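You operate a simulated robot arm through the tools that you are given. There is no shell and no other tool. Be economical: measure what you need, move in short steps, check, and stop when the job is done.

Carry out the task below with a simulated robot arm. There is one attempt and no reset: what you move stays moved.

Task
Take the grey roll from the shelf under the pipe bench and put it in the rd trough. Then put the green hose end from the top of the workbench on top of the silver bright tap knob. Then turn the board knob to on. Then take the small box from the upper shelf of the open shelf unit and leave it on the ledge of the pipe bench. Then take the beige roll from the high shelf of the open shelf unit and leave it on the blue tile. Then take the silver nut and put it on the chipped tile. Then put the brass fitting from the top of the workbench on the ledge of the pipe bench. The order counts. Set down upright: grey roll, green hose end, beige roll, brass fitting.

Only the result counts: the job must be done as asked and must still hold three seconds after the hand-in. Knocking over, shifting, dropping, spilling or breaking anything else fails it.

Robot
A 7-joint arm with a two-finger parallel gripper on a trunk, on a base that drives. Base frame: it is fixed to the floor where the robot stands at the start and does not move with it; the origin is under the middle of the robot, x ahead of it, y to its left, z up. Units: mm, degrees, N and s.
With the tool pointing down near the work surface it reaches from about 120 to 460 mm from the robot's upright axis, wherever it stands. Its first joint turns from -166.0 to 166.0 degrees. Places, roughly: beige roll (7x7x9 cm) [-1200, -3300, 1300]; blue tile (10x10x1 cm) [-2400, 1000, 700]; board knob [300, -3100, 900]; brass fitting (4x4x7 cm) [300, -3600, 900]; bright tap knob (5x5x7 cm) [400, -2100, 900]; chipped tile (10x10x1 cm) [-2200, 1000, 700]; green hose end (5x4x7 cm) [200, -2700, 900]; grey roll (7x7x9 cm) [600, 0, 500]; ledge of the pipe bench (146x12 cm) [440, -600, 800]; silver nut (5x4x2 cm) [200, -3200, 900]; small box (9x5x4 cm) [-1200, -3600, 900]; trough (25x20 cm) [620, -580, 800]. Payload 3.4 kg.
The TCP is the grasp point between the finger pads, 30 mm short of the fingertips. In the tool frame z runs along the fingers and y along their closing line. Largest opening 94 mm; finger width 28, thickness 10; the body of the gripper, 50 by 96 mm, starts 55 mm behind the TCP.
Orientation is told as [roll, pitch, yaw] about the base's x, y, z axes, in that order, counted from this pose: with the fingers straight down and closing along the base's y, the tool's x points along the base's -x, its y along +y and its z along -z.

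Tools
- The arm moves only by the tool step_arm. Its arguments are lists of equal length, an entry for each row: "slide": the shift along the base's x, y, z in m, a list of three; "turn": the turn, a rotation vector about the base's x, y, z in degrees, a list of three; "jaw": the finger opening in m, from 0 to 0.094. In form: {"slide": [[dx, dy, dz], ...], "turn": [[rx, ry, rz], ...], "jaw": [jaw, ...]}. A call has 1 to 10 rows; each row shifts and turns the commanded pose from where the row before left it. Each row takes 0.2 s and may step no farther than 50 mm and 8.6 degrees from the row before; otherwise, or with a gripper value out of range, the whole call is refused. A pose out of reach is approached as far as the arm can. The call stops where the force on the tool passes 40 N (or 10 N more than at its start, if that is more) or the arm is blocked; 0.2 s more then pass. The fingers move at their own pace (about 72 mm/s each) and stop on an object; they squeeze with about 24 N. The grip force told is the motor's: it shows also when the fingers shut on nothing. Time passes only in rows, and 0.2 s behind the last, so rows that do not move let the fingers close. The reply holds the time, the measured pose of the TCP, the force on the tool along the base axes, the opening and the grip force, in the units named above and with some noise, with the torque about the TCP (base axes, N m) and any sound that the robot's microphone picked up, and new pictures: "show" is both (left out), scene, wrist or none.
- Cameras (640 x 400 px; columns grow to the right, rows downward): "scene" is now at [7, 114.1, 1505.3]; the picture's right is [-0.50, -0.86, 0.00], its down [-0.66, 0.38, -0.65] and it looks along [0.56, -0.33, -0.76] (base axes); focal length 248 px, centre (320, 200). "wrist" rides on the gripper at [76, 14, -103] in the tool frame; the picture's right is [-0.18, 0.98, 0.00], its down [-0.75, -0.14, -0.64] and it looks along [-0.63, -0.12, 0.77] (tool axes); focal length 243 px, centre (320, 200). There is no depth. A picture from a camera that has moved, and an enlarged one, comes with that camera's place and axes in the base frame and with its lens.
- lift_body(by): slides the trunk up (or, below 0, down) by that many mm; the arm and the scene camera ride with it, the base frame stays. It gives what a move gives, with no picture.
- drive_base(legs): drives the robot by 1 to 6 legs, each [ahead, left, turn to the left] in mm, mm and degrees, along the robot's own axes; the way and the turn of a leg run together, so that a leg with both is an arc; at most 1500 mm and 180 degrees a leg. The arm and the cameras ride along, it lands a little off, and it stops where it bumps. It gives what a move gives, and a new picture of the scene camera.
- aim_head(pan, tilt): turns the head with the scene camera to pan (to the left, within 155 degrees either way) and tilt (down, from -29 to 69), counted from straight ahead of the robot. It gives what a move gives, and a new picture of the scene camera.
- enlarge(camera, box): a new picture of the part [left, top, right, bottom] of that camera's present view, enlarged. No time passes.
- finish_job(): hands the job in; it is judged then, once.

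Go step by step. Nothing tells you exact positions but the pictures and the camera data: compare them with the known pose of the tool, close in by small moves and look again before you grip or let go. The budget is 196 turns and 260 pictures, counting those below and the enlarged ones. Unless the task says otherwise, let go and move clear before handing in, and close with one line.

The tools are called after "Request:" as a command line: name --argument value ..., lists and objects as JSON in quotes. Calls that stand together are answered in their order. step_arm: Moves the arm, as the interface text tells. Its arguments: {"type":"object","properties":{"slide":{"type":"array"},"turn":{"type":"array"},"jaw":{"type":"array"},"show":{"type":"string","enum":["both","scene","wrist","none"]}},"required":["slide","turn","jaw"]} The other tools are called the same way: lift_body (by) slides the trunk up or down; drive_base (legs) drives the base; aim_head (pan, tilt) turns the head that bears the scene camera; enlarge (camera, box) takes an enlarged picture of a part of a camera's view; finish_job () hands the job in.

At the start:

```text
t: 0.0
eef_pos: [332.7, -18.0, 1017.5]
ee_rot: [0.0, -0.1, 0.0]
wrist_force: [-0.2, 0.4, -0.1]
torque: [-0.01, 0.01, -0.01]
grip_width: 93.9
grip_force: 0.0
trunk travel left (down, up): [-175.0, 211.0]
robot x, y, heading: [1.5, -2.8, 0.0]
head pan, tilt: [-30.1, 49.6]
```

scene: 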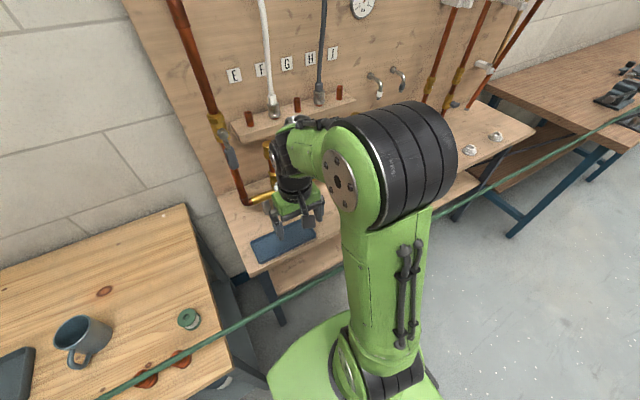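
wrist: 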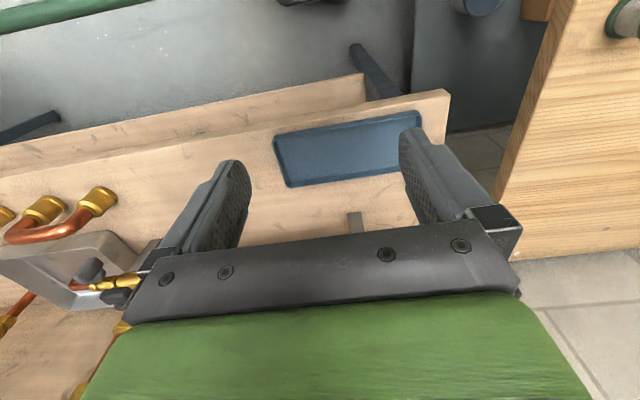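

I see the pipe bench ahead and to the right, with a side table on the left. I'll look around for the grey roll under the bench and the trough first.

Request:
aim_head --pan 0 --tilt 60

Request:
aim_head --pan -60 --tilt 40

```text
t: 0.9
eef_pos: [332.0, -18.2, 1017.3]
ee_rot: [0.0, 0.0, 0.1]
wrist_force: [-0.4, -0.9, -0.5]
torque: [0.0, 0.02, -0.01]
grip_width: 93.9
grip_force: 0.0
trunk travel left (down, up): [-175.0, 211.0]
robot x, y, heading: [-1.2, 2.1, -0.4]
head pan, tilt: [0.0, 60.0]
camera scene: at [6.8, 152.9, 1492.2], right [0.0, -1.0, 0.0], down [-0.87, 0.0, -0.5], along [0.5, 0.0, -0.87], focal length 248 px, centre (320, 200)
```

scene: 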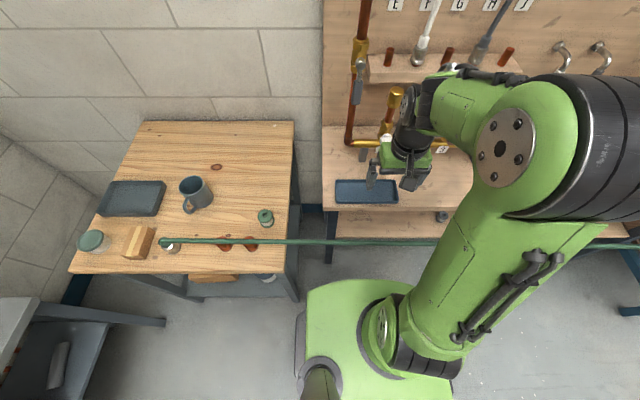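

```text
t: 2.2
eef_pos: [331.9, -18.2, 1018.1]
ee_rot: [0.1, 0.0, 0.1]
wrist_force: [-0.2, -0.2, -0.1]
torque: [-0.01, -0.02, 0.0]
grip_width: 94.1
grip_force: 0.1
trunk travel left (down, up): [-175.0, 211.0]
robot x, y, heading: [1.9, 0.9, 0.2]
head pan, tilt: [-60.0, 40.0]
camera scene: at [-17.3, 79.4, 1518.9], right [-0.87, -0.5, 0.0], down [-0.32, 0.56, -0.77], along [0.38, -0.66, -0.64], focal length 248 px, centre (320, 200)
```

scene: 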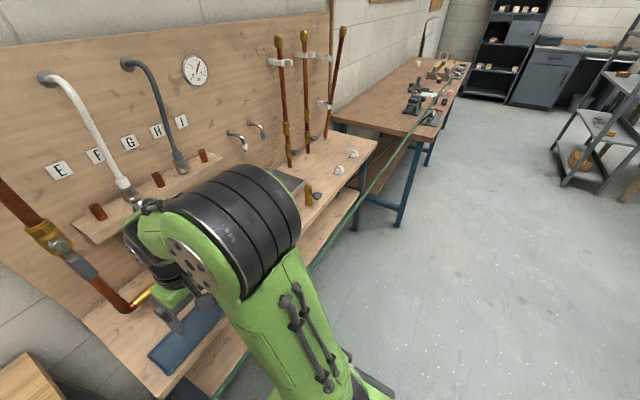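

A green hose appears to be strung across in front of the benches, so I need its height. I'll lift the trunk to get parallax.

Request:
enlarge --camera "scene" --box '[300, 0, 640, 212]'

Request:
lift_body --by 200

Request:
aim_head --pan -60 --tilt 41

Request:
aim_head --pan 0 --tilt 60

```text
1.88 times, centred on (470, 106) of scene
camera zoom: at [-17.3, 79.4, 1518.9], right [-0.87, -0.5, 0.0], down [-0.32, 0.56, -0.77], along [0.38, -0.66, -0.64], focal length 467 px, centre (38, 377)
```

zoom: 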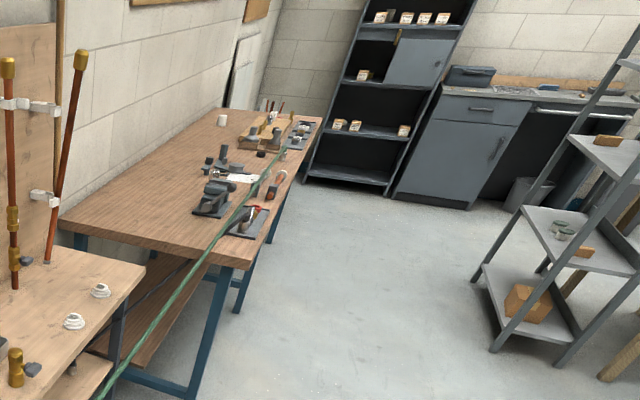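

```text
t: 4.4
eef_pos: [332.7, -17.4, 1217.0]
ee_rot: [0.0, 0.0, 0.0]
wrist_force: [-0.2, 0.0, -0.8]
torque: [-0.03, -0.06, 0.01]
grip_width: 94.2
grip_force: 0.1
trunk travel left (down, up): [-375.0, 11.0]
robot x, y, heading: [-0.3, -0.7, 0.0]
head pan, tilt: [-60.0, 40.0]
```

```text
t: 5.0
eef_pos: [332.9, -18.0, 1217.0]
ee_rot: [0.1, 0.0, 0.1]
wrist_force: [1.3, -0.4, 0.7]
torque: [-0.03, 0.01, 0.03]
grip_width: 93.9
grip_force: 0.0
trunk travel left (down, up): [-375.0, 11.0]
robot x, y, heading: [2.9, 3.8, -0.1]
head pan, tilt: [-60.0, 41.0]
camera scene: at [-17.7, 79.9, 1717.2], right [-0.87, -0.5, 0.0], down [-0.33, 0.57, -0.75], along [0.38, -0.65, -0.66], focal length 248 px, centre (320, 200)
```

scene: 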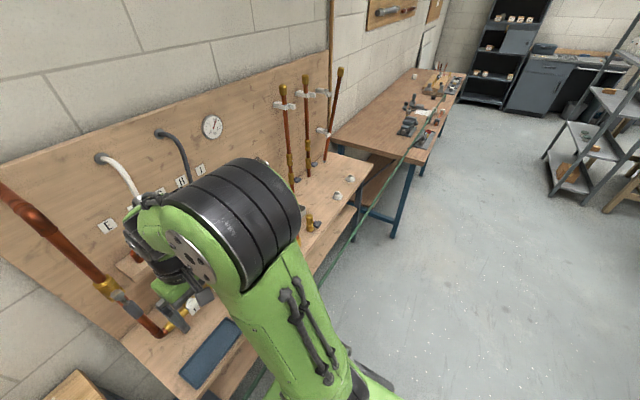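

```text
t: 6.3
eef_pos: [333.7, -17.8, 1216.5]
ee_rot: [0.0, 0.0, 0.0]
wrist_force: [0.2, 0.0, 0.4]
torque: [-0.01, 0.01, 0.0]
grip_width: 93.8
grip_force: 0.0
trunk travel left (down, up): [-375.0, 11.0]
robot x, y, heading: [1.3, 0.7, 0.1]
head pan, tilt: [0.0, 60.0]
camera scene: at [6.8, 152.9, 1691.9], right [0.0, -1.0, 0.0], down [-0.87, 0.0, -0.5], along [0.5, 0.0, -0.87], focal length 248 px, centre (320, 200)
```

scene: 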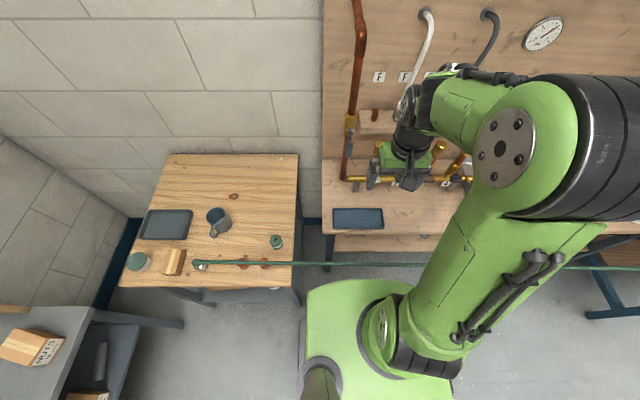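

The hose seems to run at about z 870–950 and x≈220. I'll back away to view the bench front and the shelf under it.

Request:
drive_base --legs '[[-900, 0, 0]]'

Request:
lift_body --by -370

Request:
aim_head --pan 0 --tilt 25

Request:
aim_head --pan -40 --tilt 20

```text
t: 11.1
eef_pos: [-573.5, -17.6, 1216.8]
ee_rot: [-0.1, 0.0, -0.1]
wrist_force: [-0.2, 1.4, 0.0]
torque: [0.0, 0.0, 0.01]
grip_width: 94.2
grip_force: 0.0
trunk travel left (down, up): [-375.0, 11.0]
robot x, y, heading: [-906.2, -1.4, 0.0]
head pan, tilt: [0.0, 60.0]
camera scene: at [-898.6, 153.2, 1691.9], right [0.0, -1.0, 0.0], down [-0.87, 0.0, -0.5], along [0.5, 0.0, -0.87], focal length 248 px, centre (320, 200)
```

scene: 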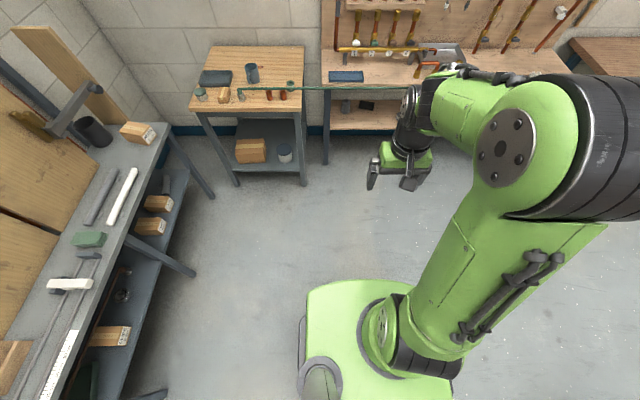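

```text
t: 14.7
eef_pos: [-572.4, -18.3, 847.6]
ee_rot: [0.0, 0.0, 0.1]
wrist_force: [0.3, 0.5, -0.8]
torque: [-0.01, 0.0, -0.02]
grip_width: 93.9
grip_force: 0.0
trunk travel left (down, up): [-5.0, 381.0]
robot x, y, heading: [-904.0, -0.6, 0.1]
head pan, tilt: [0.0, 60.0]
```

```text
t: 15.7
eef_pos: [-571.0, -17.9, 847.8]
ee_rot: [0.0, 0.0, 0.0]
wrist_force: [0.5, 0.1, 0.0]
torque: [-0.02, 0.02, -0.02]
grip_width: 94.3
grip_force: 0.0
trunk travel left (down, up): [-5.0, 381.0]
robot x, y, heading: [-905.7, -2.3, -0.0]
head pan, tilt: [0.0, 25.0]
camera scene: at [-872.9, 153.1, 1372.1], right [0.0, -1.0, 0.0], down [-0.42, 0.0, -0.91], along [0.91, 0.0, -0.42], focal length 248 px, centre (320, 200)
```

scene: 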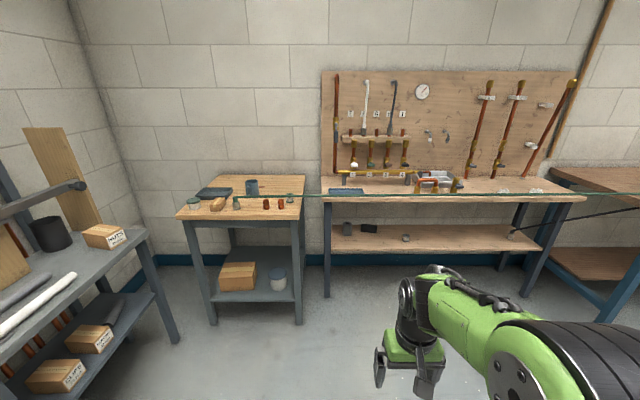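

```text
t: 16.8
eef_pos: [-572.8, -18.4, 847.5]
ee_rot: [0.0, 0.0, -0.1]
wrist_force: [0.5, -0.1, 0.3]
torque: [-0.01, 0.0, -0.04]
grip_width: 94.1
grip_force: 0.0
trunk travel left (down, up): [-5.0, 381.0]
robot x, y, heading: [-907.9, 2.7, -0.0]
head pan, tilt: [-40.0, 20.0]
camera scene: at [-893.6, 93.4, 1380.3], right [-0.64, -0.77, 0.0], down [-0.26, 0.22, -0.94], along [0.72, -0.6, -0.34], focal length 248 px, centre (320, 200)
```

scene: 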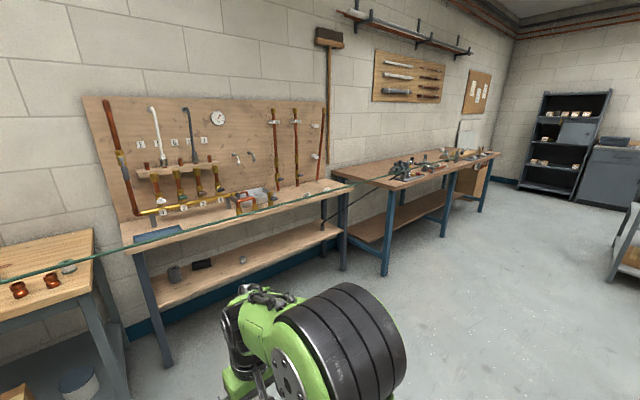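

I can see the shelf now, with a dark roll on its left part and the hose along the bench front. I'll enlarge for detail.

Request:
enlarge --camera "scene" --box '[90, 130, 410, 330]'

Request:
enlarge --camera "scene" --box '[320, 80, 640, 280]'

```text
2.00 times, centred on (250, 230) of scene
camera zoom: at [-893.6, 93.4, 1380.3], right [-0.64, -0.77, 0.0], down [-0.26, 0.22, -0.94], along [0.72, -0.6, -0.34], focal length 496 px, centre (460, 140)
```

zoom: 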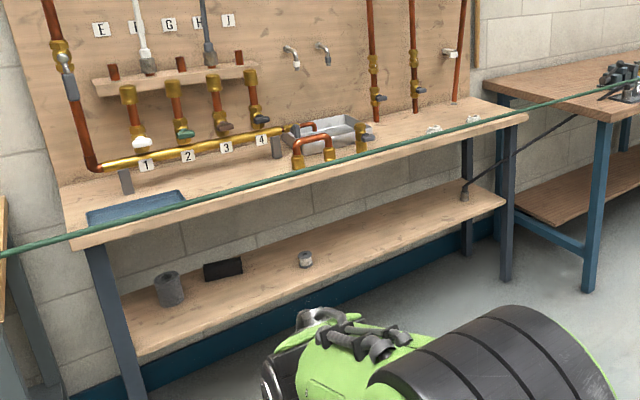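

```text
2.00 times, centred on (480, 180) of scene
camera zoom: at [-893.6, 93.4, 1380.3], right [-0.64, -0.77, 0.0], down [-0.26, 0.22, -0.94], along [0.72, -0.6, -0.34], focal length 496 px, centre (0, 240)
```

zoom: 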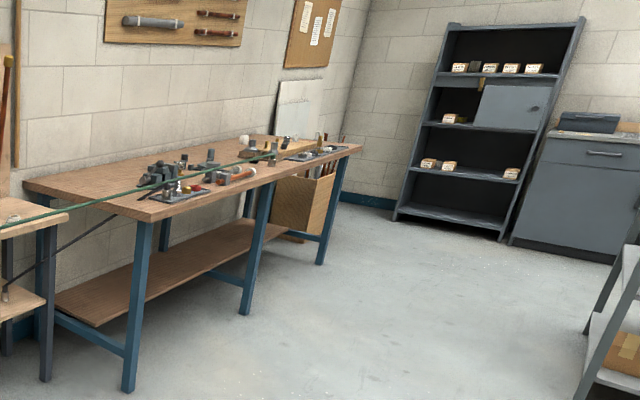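

The roll is around (545, −25, 500) on the shelf under the bench top. Back here in free space, I'll set the tool to a near-horizontal pose with the camera on top, starting with a 180° yaw flip.

Request:
step_arm --slide '[[0, 0, 0], [0, 0, 0], [0, 0, 0], [0, 0, 0], [0, 0, 0], [0, 0, 0], [0, 0, 0], [0, 0, 0], [0, 0, 0], [0, 0, 0]]' --turn '[[0, 0, 8.5], [0, 0, 8.5], [0, 0, 8.5], [0, 0, 8.5], [0, 0, 8.5], [0, 0, 8.5], [0, 0, 8.5], [0, 0, 8.5], [0, 0, 8.5], [0, 0, 8.5]]' --jaw '[0.094, 0.094, 0.094, 0.094, 0.094, 0.094, 0.094, 0.094, 0.094, 0.094]' --show "none"

Request:
step_arm --slide '[[0, 0, 0], [0, 0, 0], [0, 0, 0], [0, 0, 0], [0, 0, 0], [0, 0, 0], [0, 0, 0], [0, 0, 0], [0, 0, 0], [0, 0, 0]]' --turn '[[0, 0, 8.5], [0, 0, 8.5], [0, 0, 8.5], [0, 0, 8.5], [0, 0, 8.5], [0, 0, 8.5], [0, 0, 8.5], [0, 0, 8.5], [0, 0, 8.5], [0, 0, 8.5]]' --jaw '[0.094, 0.094, 0.094, 0.094, 0.094, 0.094, 0.094, 0.094, 0.094, 0.094]' --show "none"

Request:
step_arm --slide '[[0, 0, 0], [0, 0, -0.04], [0, 0, -0.04], [0, 0, -0.04], [0, 0, -0.04], [0, 0, -0.04], [0, 0, -0.04], [0, 0, -0.04], [0, 0, 0], [0, 0, 0]]' --turn '[[0, 0, 8.5], [0, -8.5, 0], [0, -8.5, 0], [0, -8.5, 0], [0, -8.5, 0], [0, -8.5, 0], [0, -8.5, 0], [0, -8.5, 0], [0, -8.5, 0], [0, 0, 1.5]]' --jaw '[0.094, 0.094, 0.094, 0.094, 0.094, 0.094, 0.094, 0.094, 0.094, 0.094]' --show "both"

```text
t: 18.9
eef_pos: [-572.4, -18.9, 848.2]
ee_rot: [0.0, 0.1, 85.0]
wrist_force: [0.4, -0.1, -0.1]
torque: [0.02, -0.01, -0.03]
grip_width: 94.4
grip_force: 0.0
trunk travel left (down, up): [-5.0, 381.0]
robot x, y, heading: [-901.9, -1.4, -0.1]
head pan, tilt: [-40.0, 20.0]
```

```text
t: 21.1
eef_pos: [-572.5, -16.4, 848.4]
ee_rot: [0.1, 0.0, 170.0]
wrist_force: [-0.1, -0.4, 0.7]
torque: [0.03, -0.02, 0.03]
grip_width: 94.2
grip_force: 0.0
trunk travel left (down, up): [-5.0, 381.0]
robot x, y, heading: [-903.4, 1.6, -0.1]
head pan, tilt: [-40.0, 20.0]
```

```text
t: 23.4
eef_pos: [-534.9, 13.4, 730.6]
ee_rot: [-8.8, 24.9, 167.2]
wrist_force: [-0.7, 0.6, 0.3]
torque: [-0.06, -0.02, 0.0]
grip_width: 94.0
grip_force: 0.1
out of reach, approached as far as the arm can: row 1, 2, 3, 4, 5, 6, 7, 8, 9, 10
trunk travel left (down, up): [-5.0, 381.0]
robot x, y, heading: [-902.4, -0.4, -0.1]
head pan, tilt: [-40.0, 20.0]
camera scene: at [-893.9, 93.5, 1380.3], right [-0.64, -0.77, 0.0], down [-0.26, 0.22, -0.94], along [0.72, -0.6, -0.34], focal length 248 px, centre (320, 200)
camera wrist: at [-515.4, -21.3, 852.4], right [-0.32, -0.92, -0.21], down [-0.93, 0.25, 0.28], along [-0.2, 0.29, -0.94], focal length 243 px, centre (320, 200)
```

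scene: 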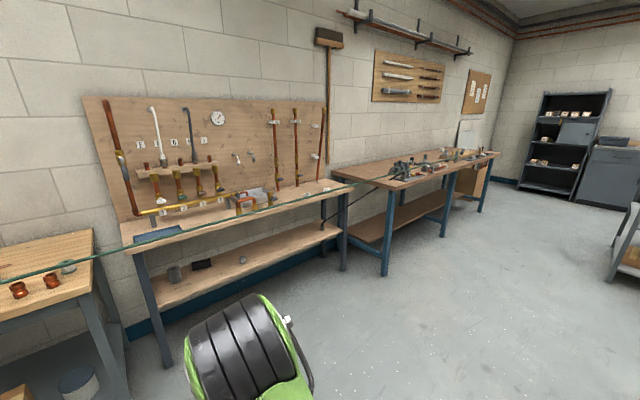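
wrist: 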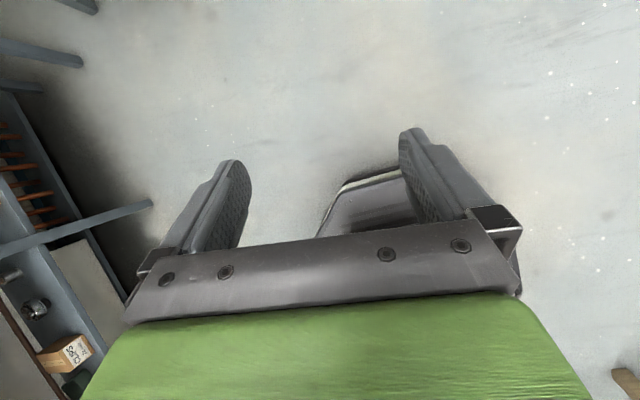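

The flip hits a wrist joint limit. I'll undo it and use the original orientation with a roughly 50° pitch, testing first where the commanded pose stands.

Request:
step_arm --slide '[[0, 0, 0.04], [0, 0, 0.04], [0, 0, 0.04], [0, 0, 0.04], [0, 0, 0.04], [0, 0, 0.04], [0, 0, 0.04], [0, 0, 0], [0, 0, 0], [0, 0, 0]]' --turn '[[0, 8.5, 0], [0, 8.5, 0], [0, 8.5, 0], [0, 8.5, 0], [0, 8.5, 0], [0, 8.5, 0], [0, 8.5, 0], [0, 8.5, 0], [0, 0, -8.5], [0, 0, -8.5]]' --jaw '[0.094, 0.094, 0.094, 0.094, 0.094, 0.094, 0.094, 0.094, 0.094, 0.094]' --show "none"

```text
t: 25.6
eef_pos: [-544.8, 13.2, 998.7]
ee_rot: [1.9, -28.1, 151.9]
wrist_force: [0.5, -0.3, -0.1]
torque: [0.03, 0.02, 0.01]
grip_width: 94.0
grip_force: 0.0
out of reach, approached as far as the arm can: row 7, 8
trunk travel left (down, up): [-5.0, 381.0]
robot x, y, heading: [-906.4, -3.0, -0.0]
head pan, tilt: [-40.0, 20.0]
```

I'll undo the yaw, which leaves the tool tilted about 28° forward.

Request:
step_arm --slide '[[0, 0, 0], [0, 0, 0], [0, 0, 0], [0, 0, 0], [0, 0, 0], [0, 0, 0], [0, 0, 0], [0, 0, 0], [0, 0, 0], [0, 0, 0]]' --turn '[[0, 0, -8.5], [0, 0, -8.5], [0, 0, -8.5], [0, 0, -8.5], [0, 0, -8.5], [0, 0, -8.5], [0, 0, -8.5], [0, 0, -8.5], [0, 0, -8.5], [0, 0, -8.5]]' --jaw '[0.094, 0.094, 0.094, 0.094, 0.094, 0.094, 0.094, 0.094, 0.094, 0.094]' --show "none"

Request:
step_arm --slide '[[0, 0, 0], [0, 0, 0], [0, 0, 0], [0, 0, 0], [0, 0, 0], [0, 0, 0], [0, 0, 0], [0, 0, 0]]' --turn '[[0, 0, -8.5], [0, 0, -8.5], [0, 0, -8.5], [0, 0, -8.5], [0, 0, -8.5], [0, 0, -8.5], [0, 0, -8.5], [0, 0, -7.4]]' --jaw '[0.094, 0.094, 0.094, 0.094, 0.094, 0.094, 0.094, 0.094]' --show "none"

```text
t: 27.8
eef_pos: [-544.2, 14.0, 1001.2]
ee_rot: [1.9, -28.2, 66.9]
wrist_force: [-0.3, 0.3, -0.1]
torque: [0.02, 0.03, 0.01]
grip_width: 94.0
grip_force: 0.0
trunk travel left (down, up): [-5.0, 381.0]
robot x, y, heading: [-905.6, 0.4, -0.1]
head pan, tilt: [-40.0, 20.0]
```

```text
t: 29.6
eef_pos: [-543.4, 12.5, 999.7]
ee_rot: [1.8, -28.2, 0.0]
wrist_force: [0.0, 0.5, -0.6]
torque: [-0.03, 0.0, -0.01]
grip_width: 94.4
grip_force: 0.0
trunk travel left (down, up): [-5.0, 381.0]
robot x, y, heading: [-905.0, 0.9, 0.1]
head pan, tilt: [-40.0, 20.0]
```

I'll pitch further to about 53° and lower toward shelf height.

Request:
step_arm --slide '[[0, 0, -0.048], [0, 0, -0.048], [0, 0, -0.048], [0, 0, -0.048], [0, 0, -0.048], [0, 0, -0.048], [0.01, 0, -0.048], [0.01, 0, -0.048], [0.01, 0, -0.04], [0.01, 0, -0.04]]' --turn '[[-1.6, 0, -0.85], [0, -5, 0], [0, -5, 0], [0, -5, 0], [0, -5, 0], [0, -5, 0], [0, 0, 0], [0, 0, 0], [0, 0, 0], [0, 0, 0]]' --jaw '[0.094, 0.094, 0.094, 0.094, 0.094, 0.094, 0.094, 0.094, 0.094, 0.094]' --show "both"

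```text
t: 31.8
eef_pos: [-450.8, 25.7, 573.3]
ee_rot: [1.3, -48.2, -0.2]
wrist_force: [-0.1, 0.7, 0.0]
torque: [0.02, -0.02, 0.03]
grip_width: 94.2
grip_force: 0.1
out of reach, approached as far as the arm can: row 4, 5, 6
trunk travel left (down, up): [-5.0, 381.0]
robot x, y, heading: [-905.7, 1.6, -0.0]
head pan, tilt: [-40.0, 20.0]
camera scene: at [-893.5, 93.3, 1380.3], right [-0.64, -0.77, 0.0], down [-0.26, 0.22, -0.94], along [0.72, -0.6, -0.34], focal length 248 px, centre (320, 200)
camera wrist: at [-578.5, 38.9, 585.1], right [0.11, 0.98, 0.15], down [0.02, -0.15, 0.99], along [0.99, -0.11, -0.04], focal length 243 px, centre (320, 200)
```

scene: 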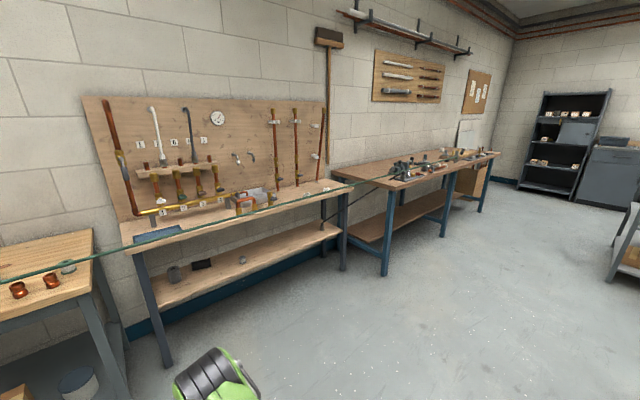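
wrist: 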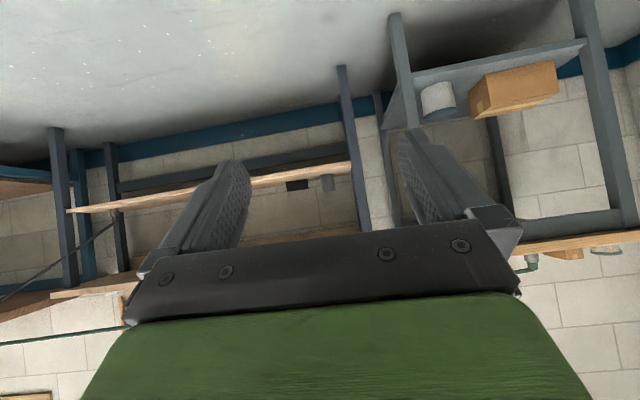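

The arm's elbow position matters for clearing the hose and bench. I'll look at the arm itself.

Request:
aim_head --pan -20 --tilt 60

```text
t: 32.8
eef_pos: [-451.8, 25.5, 573.8]
ee_rot: [1.2, -48.2, -0.2]
wrist_force: [-0.6, 1.0, 0.1]
torque: [0.01, 0.02, 0.0]
grip_width: 93.8
grip_force: 0.1
trunk travel left (down, up): [-5.0, 381.0]
robot x, y, heading: [-903.7, 0.6, 0.2]
head pan, tilt: [-20.0, 60.0]
camera scene: at [-902.3, 130.3, 1322.2], right [-0.34, -0.94, 0.0], down [-0.81, 0.3, -0.5], along [0.47, -0.17, -0.87], focal length 248 px, centre (320, 200)
```

scene: 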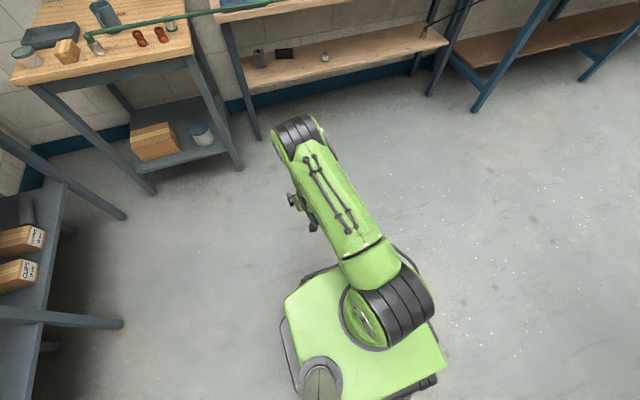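

The elbow is forward and high. Stretching the arm out should drop it, so I'll extend it forward here in free space and look.

Request:
step_arm --slide '[[0.045, 0, 0], [0.045, 0, 0], [0.045, 0, 0], [0.045, 0, 0], [0.045, 0, 0], [0.045, 0, -0.01], [0.04, 0, -0.01], [0.0, 0, -0.01]]' --turn '[[0, -3, 0], [0, -3, 0], [0, -3, 0], [0, -3, 0], [0, 0, 0], [0, 0, 0], [0, 0, 0], [0, 0, 0]]' --jaw '[0.094, 0.094, 0.094, 0.094, 0.094, 0.094, 0.094, 0.094]' --show "scene"

```text
t: 34.6
eef_pos: [-173.3, 25.1, 556.7]
ee_rot: [1.2, -60.2, -0.2]
wrist_force: [0.3, -0.8, 0.1]
torque: [0.06, -0.01, 0.01]
grip_width: 93.9
grip_force: 0.1
out of reach, approached as far as the arm can: row 7, 8
trunk travel left (down, up): [-5.0, 381.0]
robot x, y, heading: [-906.0, -3.3, 0.2]
head pan, tilt: [-20.0, 60.0]
camera scene: at [-902.4, 130.4, 1322.1], right [-0.34, -0.94, 0.0], down [-0.81, 0.3, -0.5], along [0.47, -0.17, -0.87], focal length 248 px, centre (320, 200)
```

scene: 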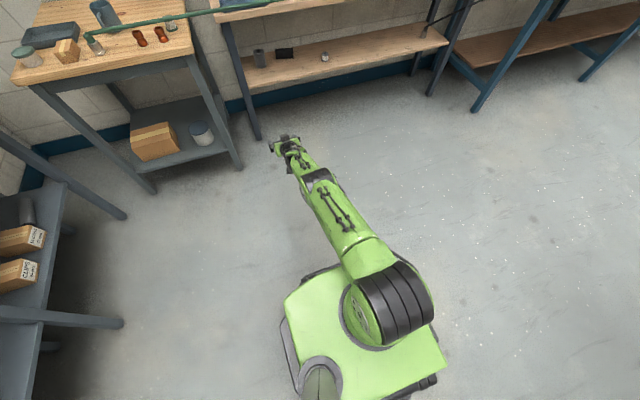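

The stretched arm reaches about 730 mm with the elbow about level with the shoulder, which suits going under the hose. I'll set the tool at about 65° pitch and z≈510, then drive in steps.

Request:
step_arm --slide '[[-0.02, 0, -0.02], [-0.02, 0, -0.02], [0, 0, -0.007], [0, 0, 0]]' --turn '[[-0.6, 0, -1.0], [0, -5, 0], [0, 0, 0], [0, 0, 0]]' --jaw '[0.094, 0.094, 0.094, 0.094]' --show "wrist"

Request:
enlarge --camera "wrist" --box '[220, 100, 460, 250]'

Request:
enlarge --camera "scene" --box '[200, 0, 400, 125]'

```text
t: 35.6
eef_pos: [-213.2, 27.2, 508.0]
ee_rot: [0.2, -65.2, -0.1]
wrist_force: [-0.1, 0.2, 0.3]
torque: [-0.02, 0.01, 0.02]
grip_width: 93.9
grip_force: 0.0
trunk travel left (down, up): [-5.0, 381.0]
robot x, y, heading: [-902.0, -0.1, 0.1]
head pan, tilt: [-20.0, 60.0]
camera wrist: at [-339.5, 43.2, 482.7], right [0.08, 0.98, 0.17], down [-0.27, -0.14, 0.95], along [0.96, -0.12, 0.25], focal length 243 px, centre (320, 200)
```

wrist: 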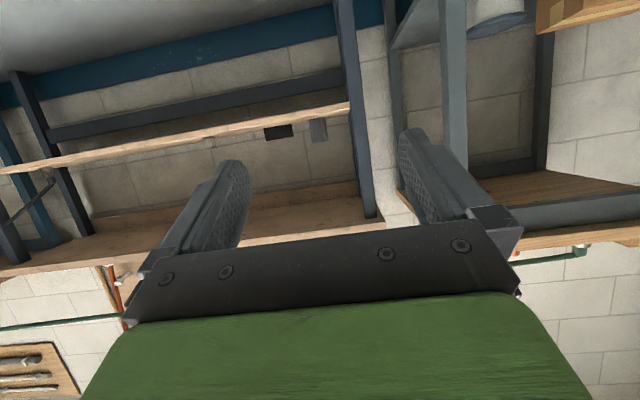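

```text
2.67 times, centred on (340, 175) of wrist
camera zoom: at [-339.5, 43.2, 482.7], right [0.08, 0.98, 0.17], down [-0.27, -0.14, 0.95], along [0.96, -0.12, 0.25], focal length 647 px, centre (267, 267)
```

zoom: 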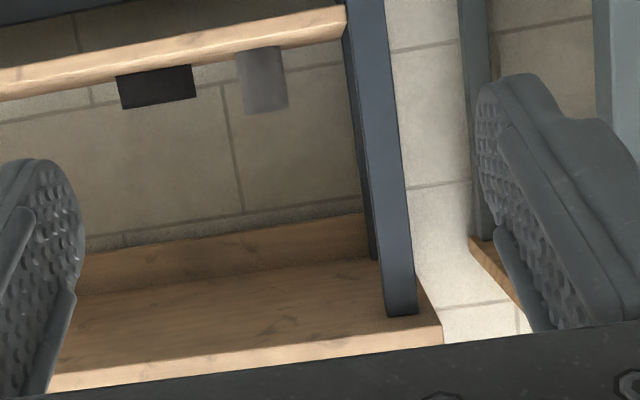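

```text
3.20 times, centred on (300, 62) of scene
camera zoom: at [-902.3, 130.4, 1322.1], right [-0.34, -0.94, 0.0], down [-0.81, 0.3, -0.5], along [0.47, -0.17, -0.87], focal length 793 px, centre (384, 640)
```

zoom: 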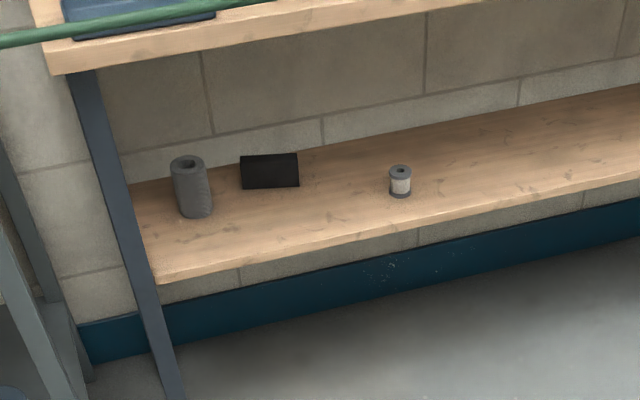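

The roll is at about (590, −29), centre z≈461. Before going under the hose I need the elbow's true height, so I'll take two views for parallax.

Request:
aim_head --pan -75 --tilt 60

Request:
aim_head --pan 30 --tilt 60

```text
t: 36.9
eef_pos: [-214.0, 26.8, 509.1]
ee_rot: [0.1, -65.3, -0.1]
wrist_force: [0.9, -0.1, 0.3]
torque: [0.02, 0.03, -0.04]
grip_width: 94.0
grip_force: 0.1
trunk travel left (down, up): [-5.0, 381.0]
robot x, y, heading: [-909.0, -0.7, 0.1]
head pan, tilt: [-75.0, 60.0]
camera scene: at [-947.6, 88.8, 1322.1], right [-0.97, -0.26, 0.0], down [-0.22, 0.84, -0.5], along [0.13, -0.48, -0.87], focal length 248 px, centre (320, 200)
```

scene: 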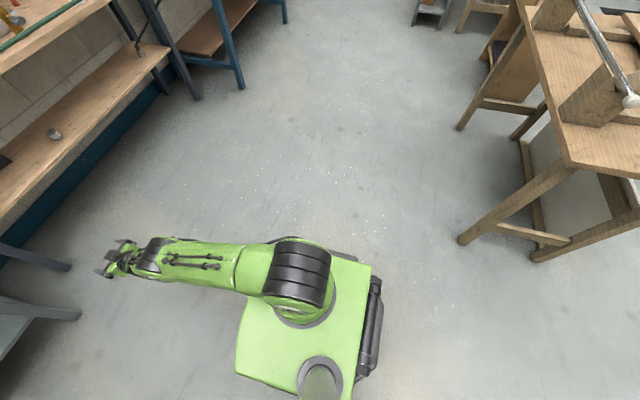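

```text
t: 38.7
eef_pos: [-213.3, 28.3, 509.1]
ee_rot: [0.1, -65.1, -0.2]
wrist_force: [-0.1, 0.4, -0.7]
torque: [0.01, 0.0, 0.03]
grip_width: 94.1
grip_force: 0.0
trunk travel left (down, up): [-5.0, 381.0]
robot x, y, heading: [-905.6, -0.6, 0.1]
head pan, tilt: [30.0, 60.0]
camera scene: at [-907.1, 186.5, 1322.1], right [0.5, -0.87, 0.0], down [-0.75, -0.43, -0.5], along [0.43, 0.25, -0.87], focal length 248 px, centre (320, 200)
```

scene: 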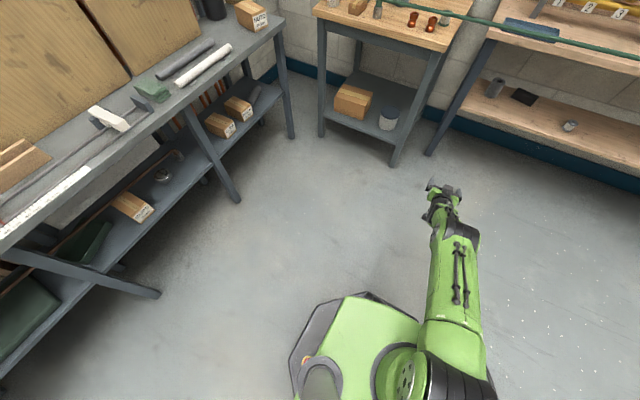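

The elbow sits at about z 783 and the hose at x≈230, z≈875, so the stretched arm passes about 60 mm below it. I'll stretch a little more, then drive in under the hose.

Request:
step_arm --slide '[[0.015, 0, -0.012], [0.015, 0, -0.012], [0, 0, 0]]' --turn '[[0, -2, 0], [0, 0, 0], [0, 0, 0]]' --jaw '[0.094, 0.094, 0.094]' --show "none"

Request:
drive_base --legs '[[0, -56, 0], [560, 0, 0]]'

Request:
step_arm --slide '[[0, 0, 0]]' --turn '[[0, 0, 0]]' --jaw '[0.094]' --show "wrist"

```text
t: 39.5
eef_pos: [-206.2, 26.0, 501.4]
ee_rot: [0.1, -67.3, -0.2]
wrist_force: [-0.2, -0.4, 0.6]
torque: [0.03, 0.01, -0.02]
grip_width: 94.0
grip_force: 0.1
out of reach, approached as far as the arm can: row 1, 2
trunk travel left (down, up): [-5.0, 381.0]
robot x, y, heading: [-906.0, 3.5, 0.0]
head pan, tilt: [30.0, 60.0]
```

```text
t: 43.2
eef_pos: [343.7, -27.4, 501.3]
ee_rot: [0.0, -67.2, -0.1]
wrist_force: [-0.3, -0.3, 0.2]
torque: [0.02, -0.02, -0.01]
grip_width: 94.1
grip_force: 0.0
trunk travel left (down, up): [-5.0, 381.0]
robot x, y, heading: [-358.2, -55.4, 0.5]
head pan, tilt: [30.0, 60.0]
camera scene: at [-356.9, 130.7, 1322.1], right [0.5, -0.86, 0.0], down [-0.75, -0.44, -0.5], along [0.43, 0.25, -0.87], focal length 248 px, centre (320, 200)
```

scene: 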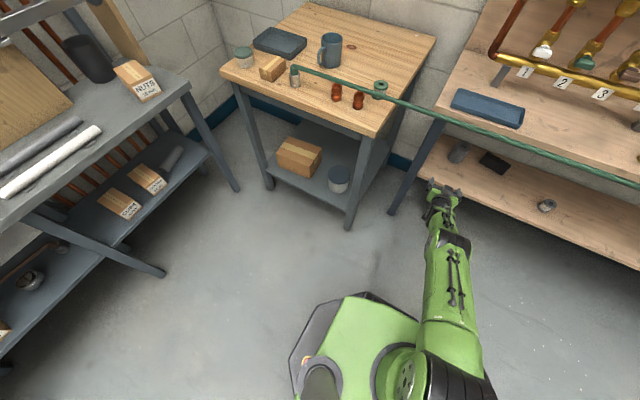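

```text
t: 43.6
eef_pos: [343.4, -26.6, 501.6]
ee_rot: [0.1, -67.2, 0.0]
wrist_force: [0.0, 0.2, 0.1]
torque: [0.01, 0.01, -0.01]
grip_width: 93.8
grip_force: 0.1
trunk travel left (down, up): [-5.0, 381.0]
robot x, y, heading: [-352.6, -54.0, 0.2]
head pan, tilt: [30.0, 60.0]
camera wrist: at [219.5, -11.6, 470.9], right [0.07, 0.98, 0.17], down [-0.3, -0.14, 0.94], along [0.95, -0.12, 0.28], focal length 243 px, centre (320, 200)
```

wrist: 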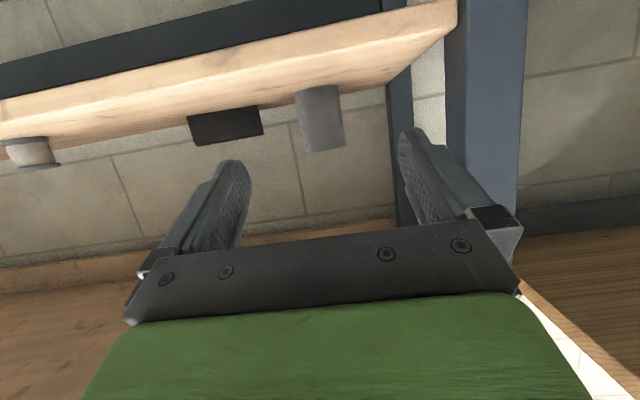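

The roll spans z 417–502 at y≈−37, x≈600. I'll adjust the TCP a little lower and to the right, then check.

Request:
step_arm --slide '[[-0.01, -0.009, -0.007], [-0.01, 0, -0.007], [0, 0, 0]]' --turn '[[0, 0, 0], [0, 0, 0], [0, 0, 0]]' --jaw '[0.094, 0.094, 0.094]' --show "none"

Request:
drive_base --legs '[[130, 0, 0]]'

Request:
step_arm --slide '[[0, 0, 0]]' --turn '[[0, 0, 0]]' --jaw '[0.094]' --show "wrist"

```text
t: 44.4
eef_pos: [324.9, -36.8, 487.5]
ee_rot: [0.1, -67.1, -0.1]
wrist_force: [-0.3, 0.1, 0.4]
torque: [-0.02, -0.02, -0.04]
grip_width: 93.9
grip_force: 0.1
trunk travel left (down, up): [-5.0, 381.0]
robot x, y, heading: [-358.4, -54.9, 0.3]
head pan, tilt: [30.0, 60.0]
```

```text
t: 45.7
eef_pos: [452.5, -37.7, 487.9]
ee_rot: [0.2, -67.2, -0.2]
wrist_force: [0.2, -0.5, -0.1]
torque: [0.04, 0.0, 0.0]
grip_width: 94.3
grip_force: 0.0
trunk travel left (down, up): [-5.0, 381.0]
robot x, y, heading: [-224.9, -51.5, 0.2]
head pan, tilt: [30.0, 60.0]
camera scene: at [-227.3, 131.1, 1322.1], right [0.5, -0.86, 0.0], down [-0.75, -0.44, -0.5], along [0.43, 0.25, -0.87], focal length 248 px, centre (320, 200)
```

scene: 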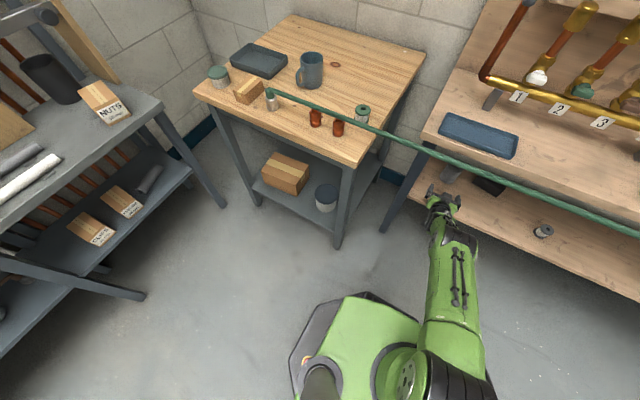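

```text
t: 46.1
eef_pos: [452.4, -36.7, 486.9]
ee_rot: [0.2, -67.2, 0.0]
wrist_force: [0.3, 0.7, 0.7]
torque: [-0.03, 0.0, 0.0]
grip_width: 93.9
grip_force: 0.1
trunk travel left (down, up): [-5.0, 381.0]
robot x, y, heading: [-224.6, -55.1, 0.4]
head pan, tilt: [30.0, 60.0]
camera wrist: at [328.3, -20.9, 456.9], right [0.07, 0.98, 0.17], down [-0.3, -0.14, 0.94], along [0.95, -0.12, 0.28], focal length 243 px, centre (320, 200)
```

wrist: 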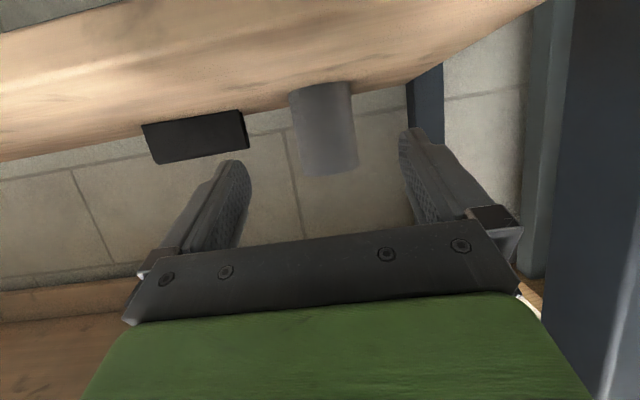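

The roll is centred at (≈602, −37) and the TCP is at y −37. I'll stretch 12 mm more and drive in the rest.

Request:
step_arm --slide '[[0.012, 0, 0], [0, 0, 0]]' --turn '[[0, 0, 0], [0, 0, 0]]' --jaw '[0.094, 0.094]' --show "none"

Request:
drive_base --legs '[[75, 0, 0]]'

Request:
step_arm --slide '[[0, 0, 0]]' --turn '[[0, 0, 0]]' --jaw '[0.094]' --show "wrist"

```text
t: 46.7
eef_pos: [465.4, -36.4, 488.2]
ee_rot: [0.0, -67.1, 0.1]
wrist_force: [0.6, 0.1, 0.2]
torque: [-0.01, 0.0, 0.0]
grip_width: 93.7
grip_force: 0.0
trunk travel left (down, up): [-5.0, 381.0]
robot x, y, heading: [-225.5, -54.5, 0.2]
head pan, tilt: [30.0, 60.0]
```

```text
t: 47.7
eef_pos: [539.4, -36.8, 487.5]
ee_rot: [0.2, -67.1, -0.1]
wrist_force: [-0.5, -0.4, -0.8]
torque: [0.0, -0.03, 0.0]
grip_width: 93.9
grip_force: 0.1
trunk travel left (down, up): [-5.0, 381.0]
robot x, y, heading: [-151.0, -54.5, 0.4]
head pan, tilt: [30.0, 60.0]
camera scene: at [-153.0, 131.3, 1322.1], right [0.5, -0.86, 0.0], down [-0.75, -0.43, -0.5], along [0.43, 0.25, -0.87], focal length 248 px, centre (320, 200)
```

scene: 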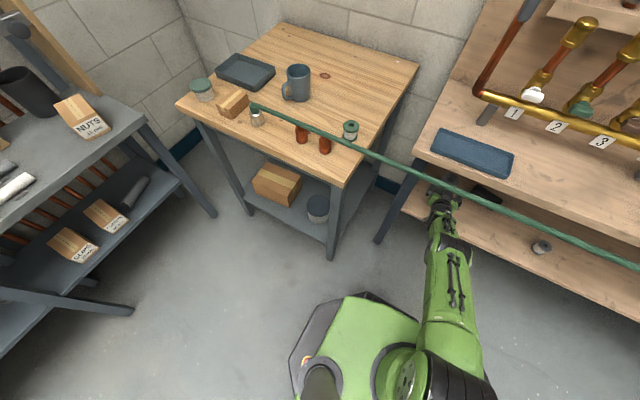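

```text
t: 48.1
eef_pos: [540.3, -37.9, 487.9]
ee_rot: [0.1, -67.2, 0.0]
wrist_force: [-0.2, 0.1, 0.6]
torque: [0.05, 0.01, 0.03]
grip_width: 93.9
grip_force: 0.0
trunk travel left (down, up): [-5.0, 381.0]
robot x, y, heading: [-153.9, -60.9, 0.0]
head pan, tilt: [30.0, 60.0]
camera wrist: at [415.1, -21.0, 456.7], right [0.07, 0.98, 0.17], down [-0.3, -0.14, 0.94], along [0.95, -0.12, 0.28], focal length 243 px, centre (320, 200)
```

wrist: 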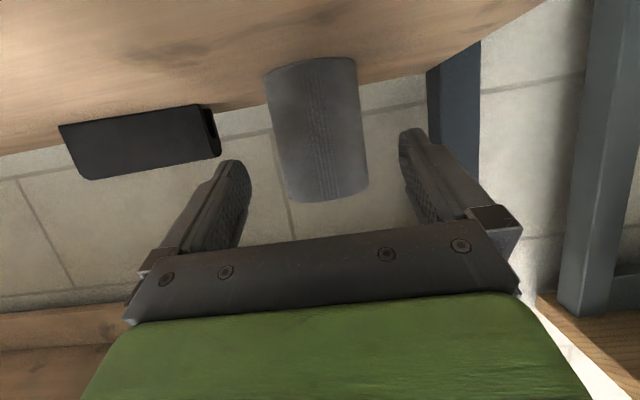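

The alignment is good and the black box is clear of the finger. I'll drive the last 58 mm.

Request:
drive_base --legs '[[58, 0, 0]]'

Request:
step_arm --slide '[[0, 0, 0]]' --turn '[[0, 0, 0]]' --jaw '[0.094]' --show "wrist"

```text
t: 49.1
eef_pos: [596.5, -36.3, 486.3]
ee_rot: [0.1, -67.3, -0.1]
wrist_force: [0.3, -0.1, -0.5]
torque: [0.01, -0.03, -0.02]
grip_width: 94.0
grip_force: 0.0
trunk travel left (down, up): [-5.0, 381.0]
robot x, y, heading: [-91.5, -56.9, 0.0]
head pan, tilt: [30.0, 60.0]
camera scene: at [-94.9, 131.4, 1322.1], right [0.5, -0.87, 0.0], down [-0.75, -0.43, -0.5], along [0.43, 0.25, -0.87], focal length 248 px, centre (320, 200)
```

scene: 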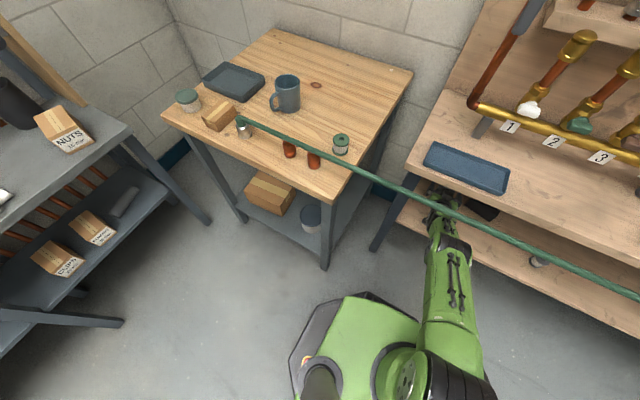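

```text
t: 49.5
eef_pos: [597.2, -38.1, 487.9]
ee_rot: [0.0, -67.1, -0.1]
wrist_force: [0.5, -0.5, -0.3]
torque: [-0.01, -0.01, 0.0]
grip_width: 93.8
grip_force: 0.1
trunk travel left (down, up): [-5.0, 381.0]
robot x, y, heading: [-88.8, -59.8, 0.2]
head pan, tilt: [30.0, 60.0]
camera wrist: at [473.1, -21.5, 456.7], right [0.07, 0.98, 0.17], down [-0.3, -0.14, 0.94], along [0.95, -0.12, 0.28], focal length 243 px, centre (320, 200)
```

wrist: 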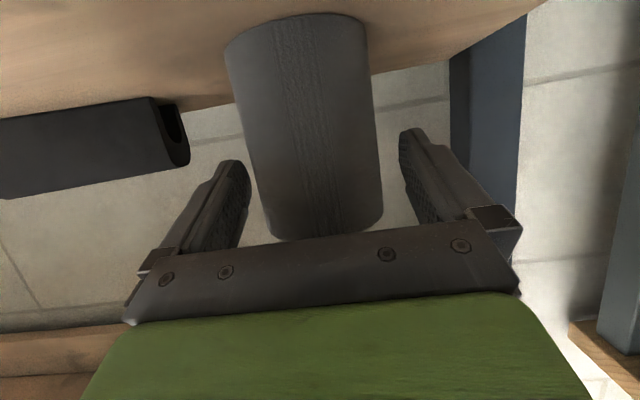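

The roll is between the pads, so I'll close the fingers.

Request:
step_arm --slide '[[0, 0, 0], [0, 0, 0], [0, 0, 0], [0, 0, 0]]' --turn '[[0, 0, 0], [0, 0, 0], [0, 0, 0], [0, 0, 0]]' --jaw '[0.05, 0.05, 0.05, 0.05]' --show "wrist"

```text
t: 50.5
eef_pos: [596.9, -36.9, 486.6]
ee_rot: [0.2, -67.1, -0.2]
wrist_force: [0.3, 0.1, 0.1]
torque: [-0.04, -0.02, 0.01]
grip_width: 66.8
grip_force: 24.6
trunk travel left (down, up): [-5.0, 381.0]
robot x, y, heading: [-93.7, -51.2, 0.4]
head pan, tilt: [30.0, 60.0]
camera wrist: at [473.0, -21.6, 456.6], right [0.07, 0.98, 0.17], down [-0.3, -0.14, 0.94], along [0.95, -0.12, 0.28], focal length 243 px, centre (320, 200)
```

wrist: 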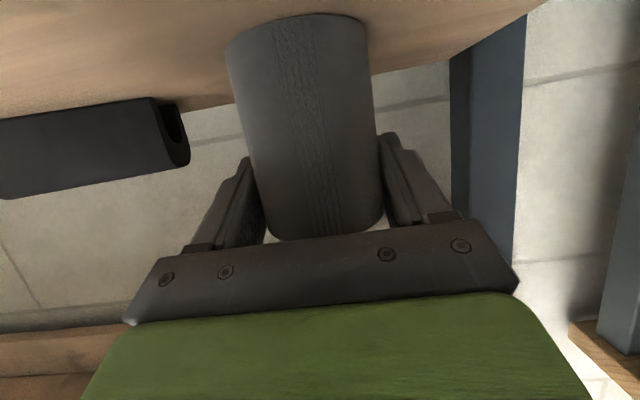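

It's gripped at 67 mm. I'll lift 10 mm with the trunk and back out from under the hose.

Request:
lift_body --by 10

Request:
drive_base --legs '[[-200, 0, 0], [-600, 0, 0]]'

Request:
step_arm --slide '[[0, 0, 0]]' --turn '[[0, 0, 0]]' --jaw '[0.05]' --show "wrist"

```text
t: 51.0
eef_pos: [597.2, -36.8, 497.2]
ee_rot: [0.1, -67.2, -0.1]
wrist_force: [-0.7, 0.0, -1.2]
torque: [0.03, 0.0, 0.01]
grip_width: 67.0
grip_force: 23.9
trunk travel left (down, up): [-15.0, 371.0]
robot x, y, heading: [-91.8, -54.5, -0.0]
head pan, tilt: [30.0, 60.0]
```

```text
t: 55.6
eef_pos: [-204.8, -34.8, 496.5]
ee_rot: [0.1, -67.3, 0.5]
wrist_force: [-0.5, -0.6, -1.2]
torque: [0.02, -0.02, -0.02]
grip_width: 66.9
grip_force: 23.7
trunk travel left (down, up): [-15.0, 371.0]
robot x, y, heading: [-897.2, -60.2, 0.4]
head pan, tilt: [30.0, 60.0]
camera scene: at [-899.5, 125.8, 1331.6], right [0.51, -0.86, 0.0], down [-0.74, -0.44, -0.5], along [0.43, 0.26, -0.87], focal length 248 px, centre (320, 200)
```

scene: 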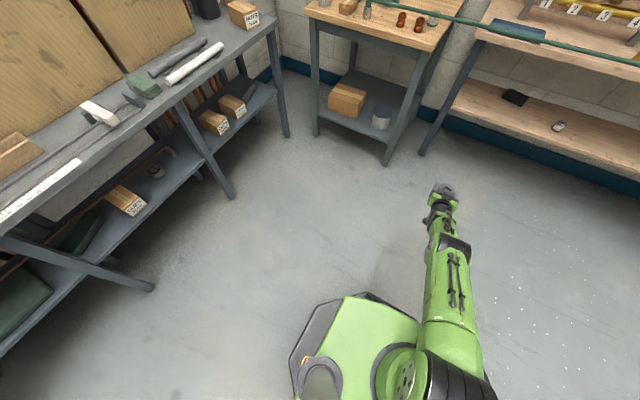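

```text
t: 56.0
eef_pos: [-204.6, -33.5, 497.3]
ee_rot: [0.0, -67.2, 0.6]
wrist_force: [0.3, -0.1, -0.3]
torque: [0.05, -0.01, -0.01]
grip_width: 67.0
grip_force: 24.2
trunk travel left (down, up): [-15.0, 371.0]
robot x, y, heading: [-890.7, -59.6, 1.0]
head pan, tilt: [30.0, 60.0]
camera wrist: at [-329.3, -20.4, 466.0], right [0.06, 0.98, 0.17], down [-0.3, -0.14, 0.94], along [0.95, -0.11, 0.28], focal length 243 px, centre (320, 200)
```

wrist: 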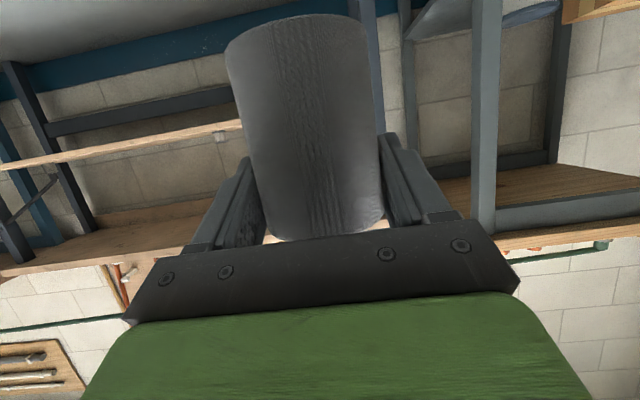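

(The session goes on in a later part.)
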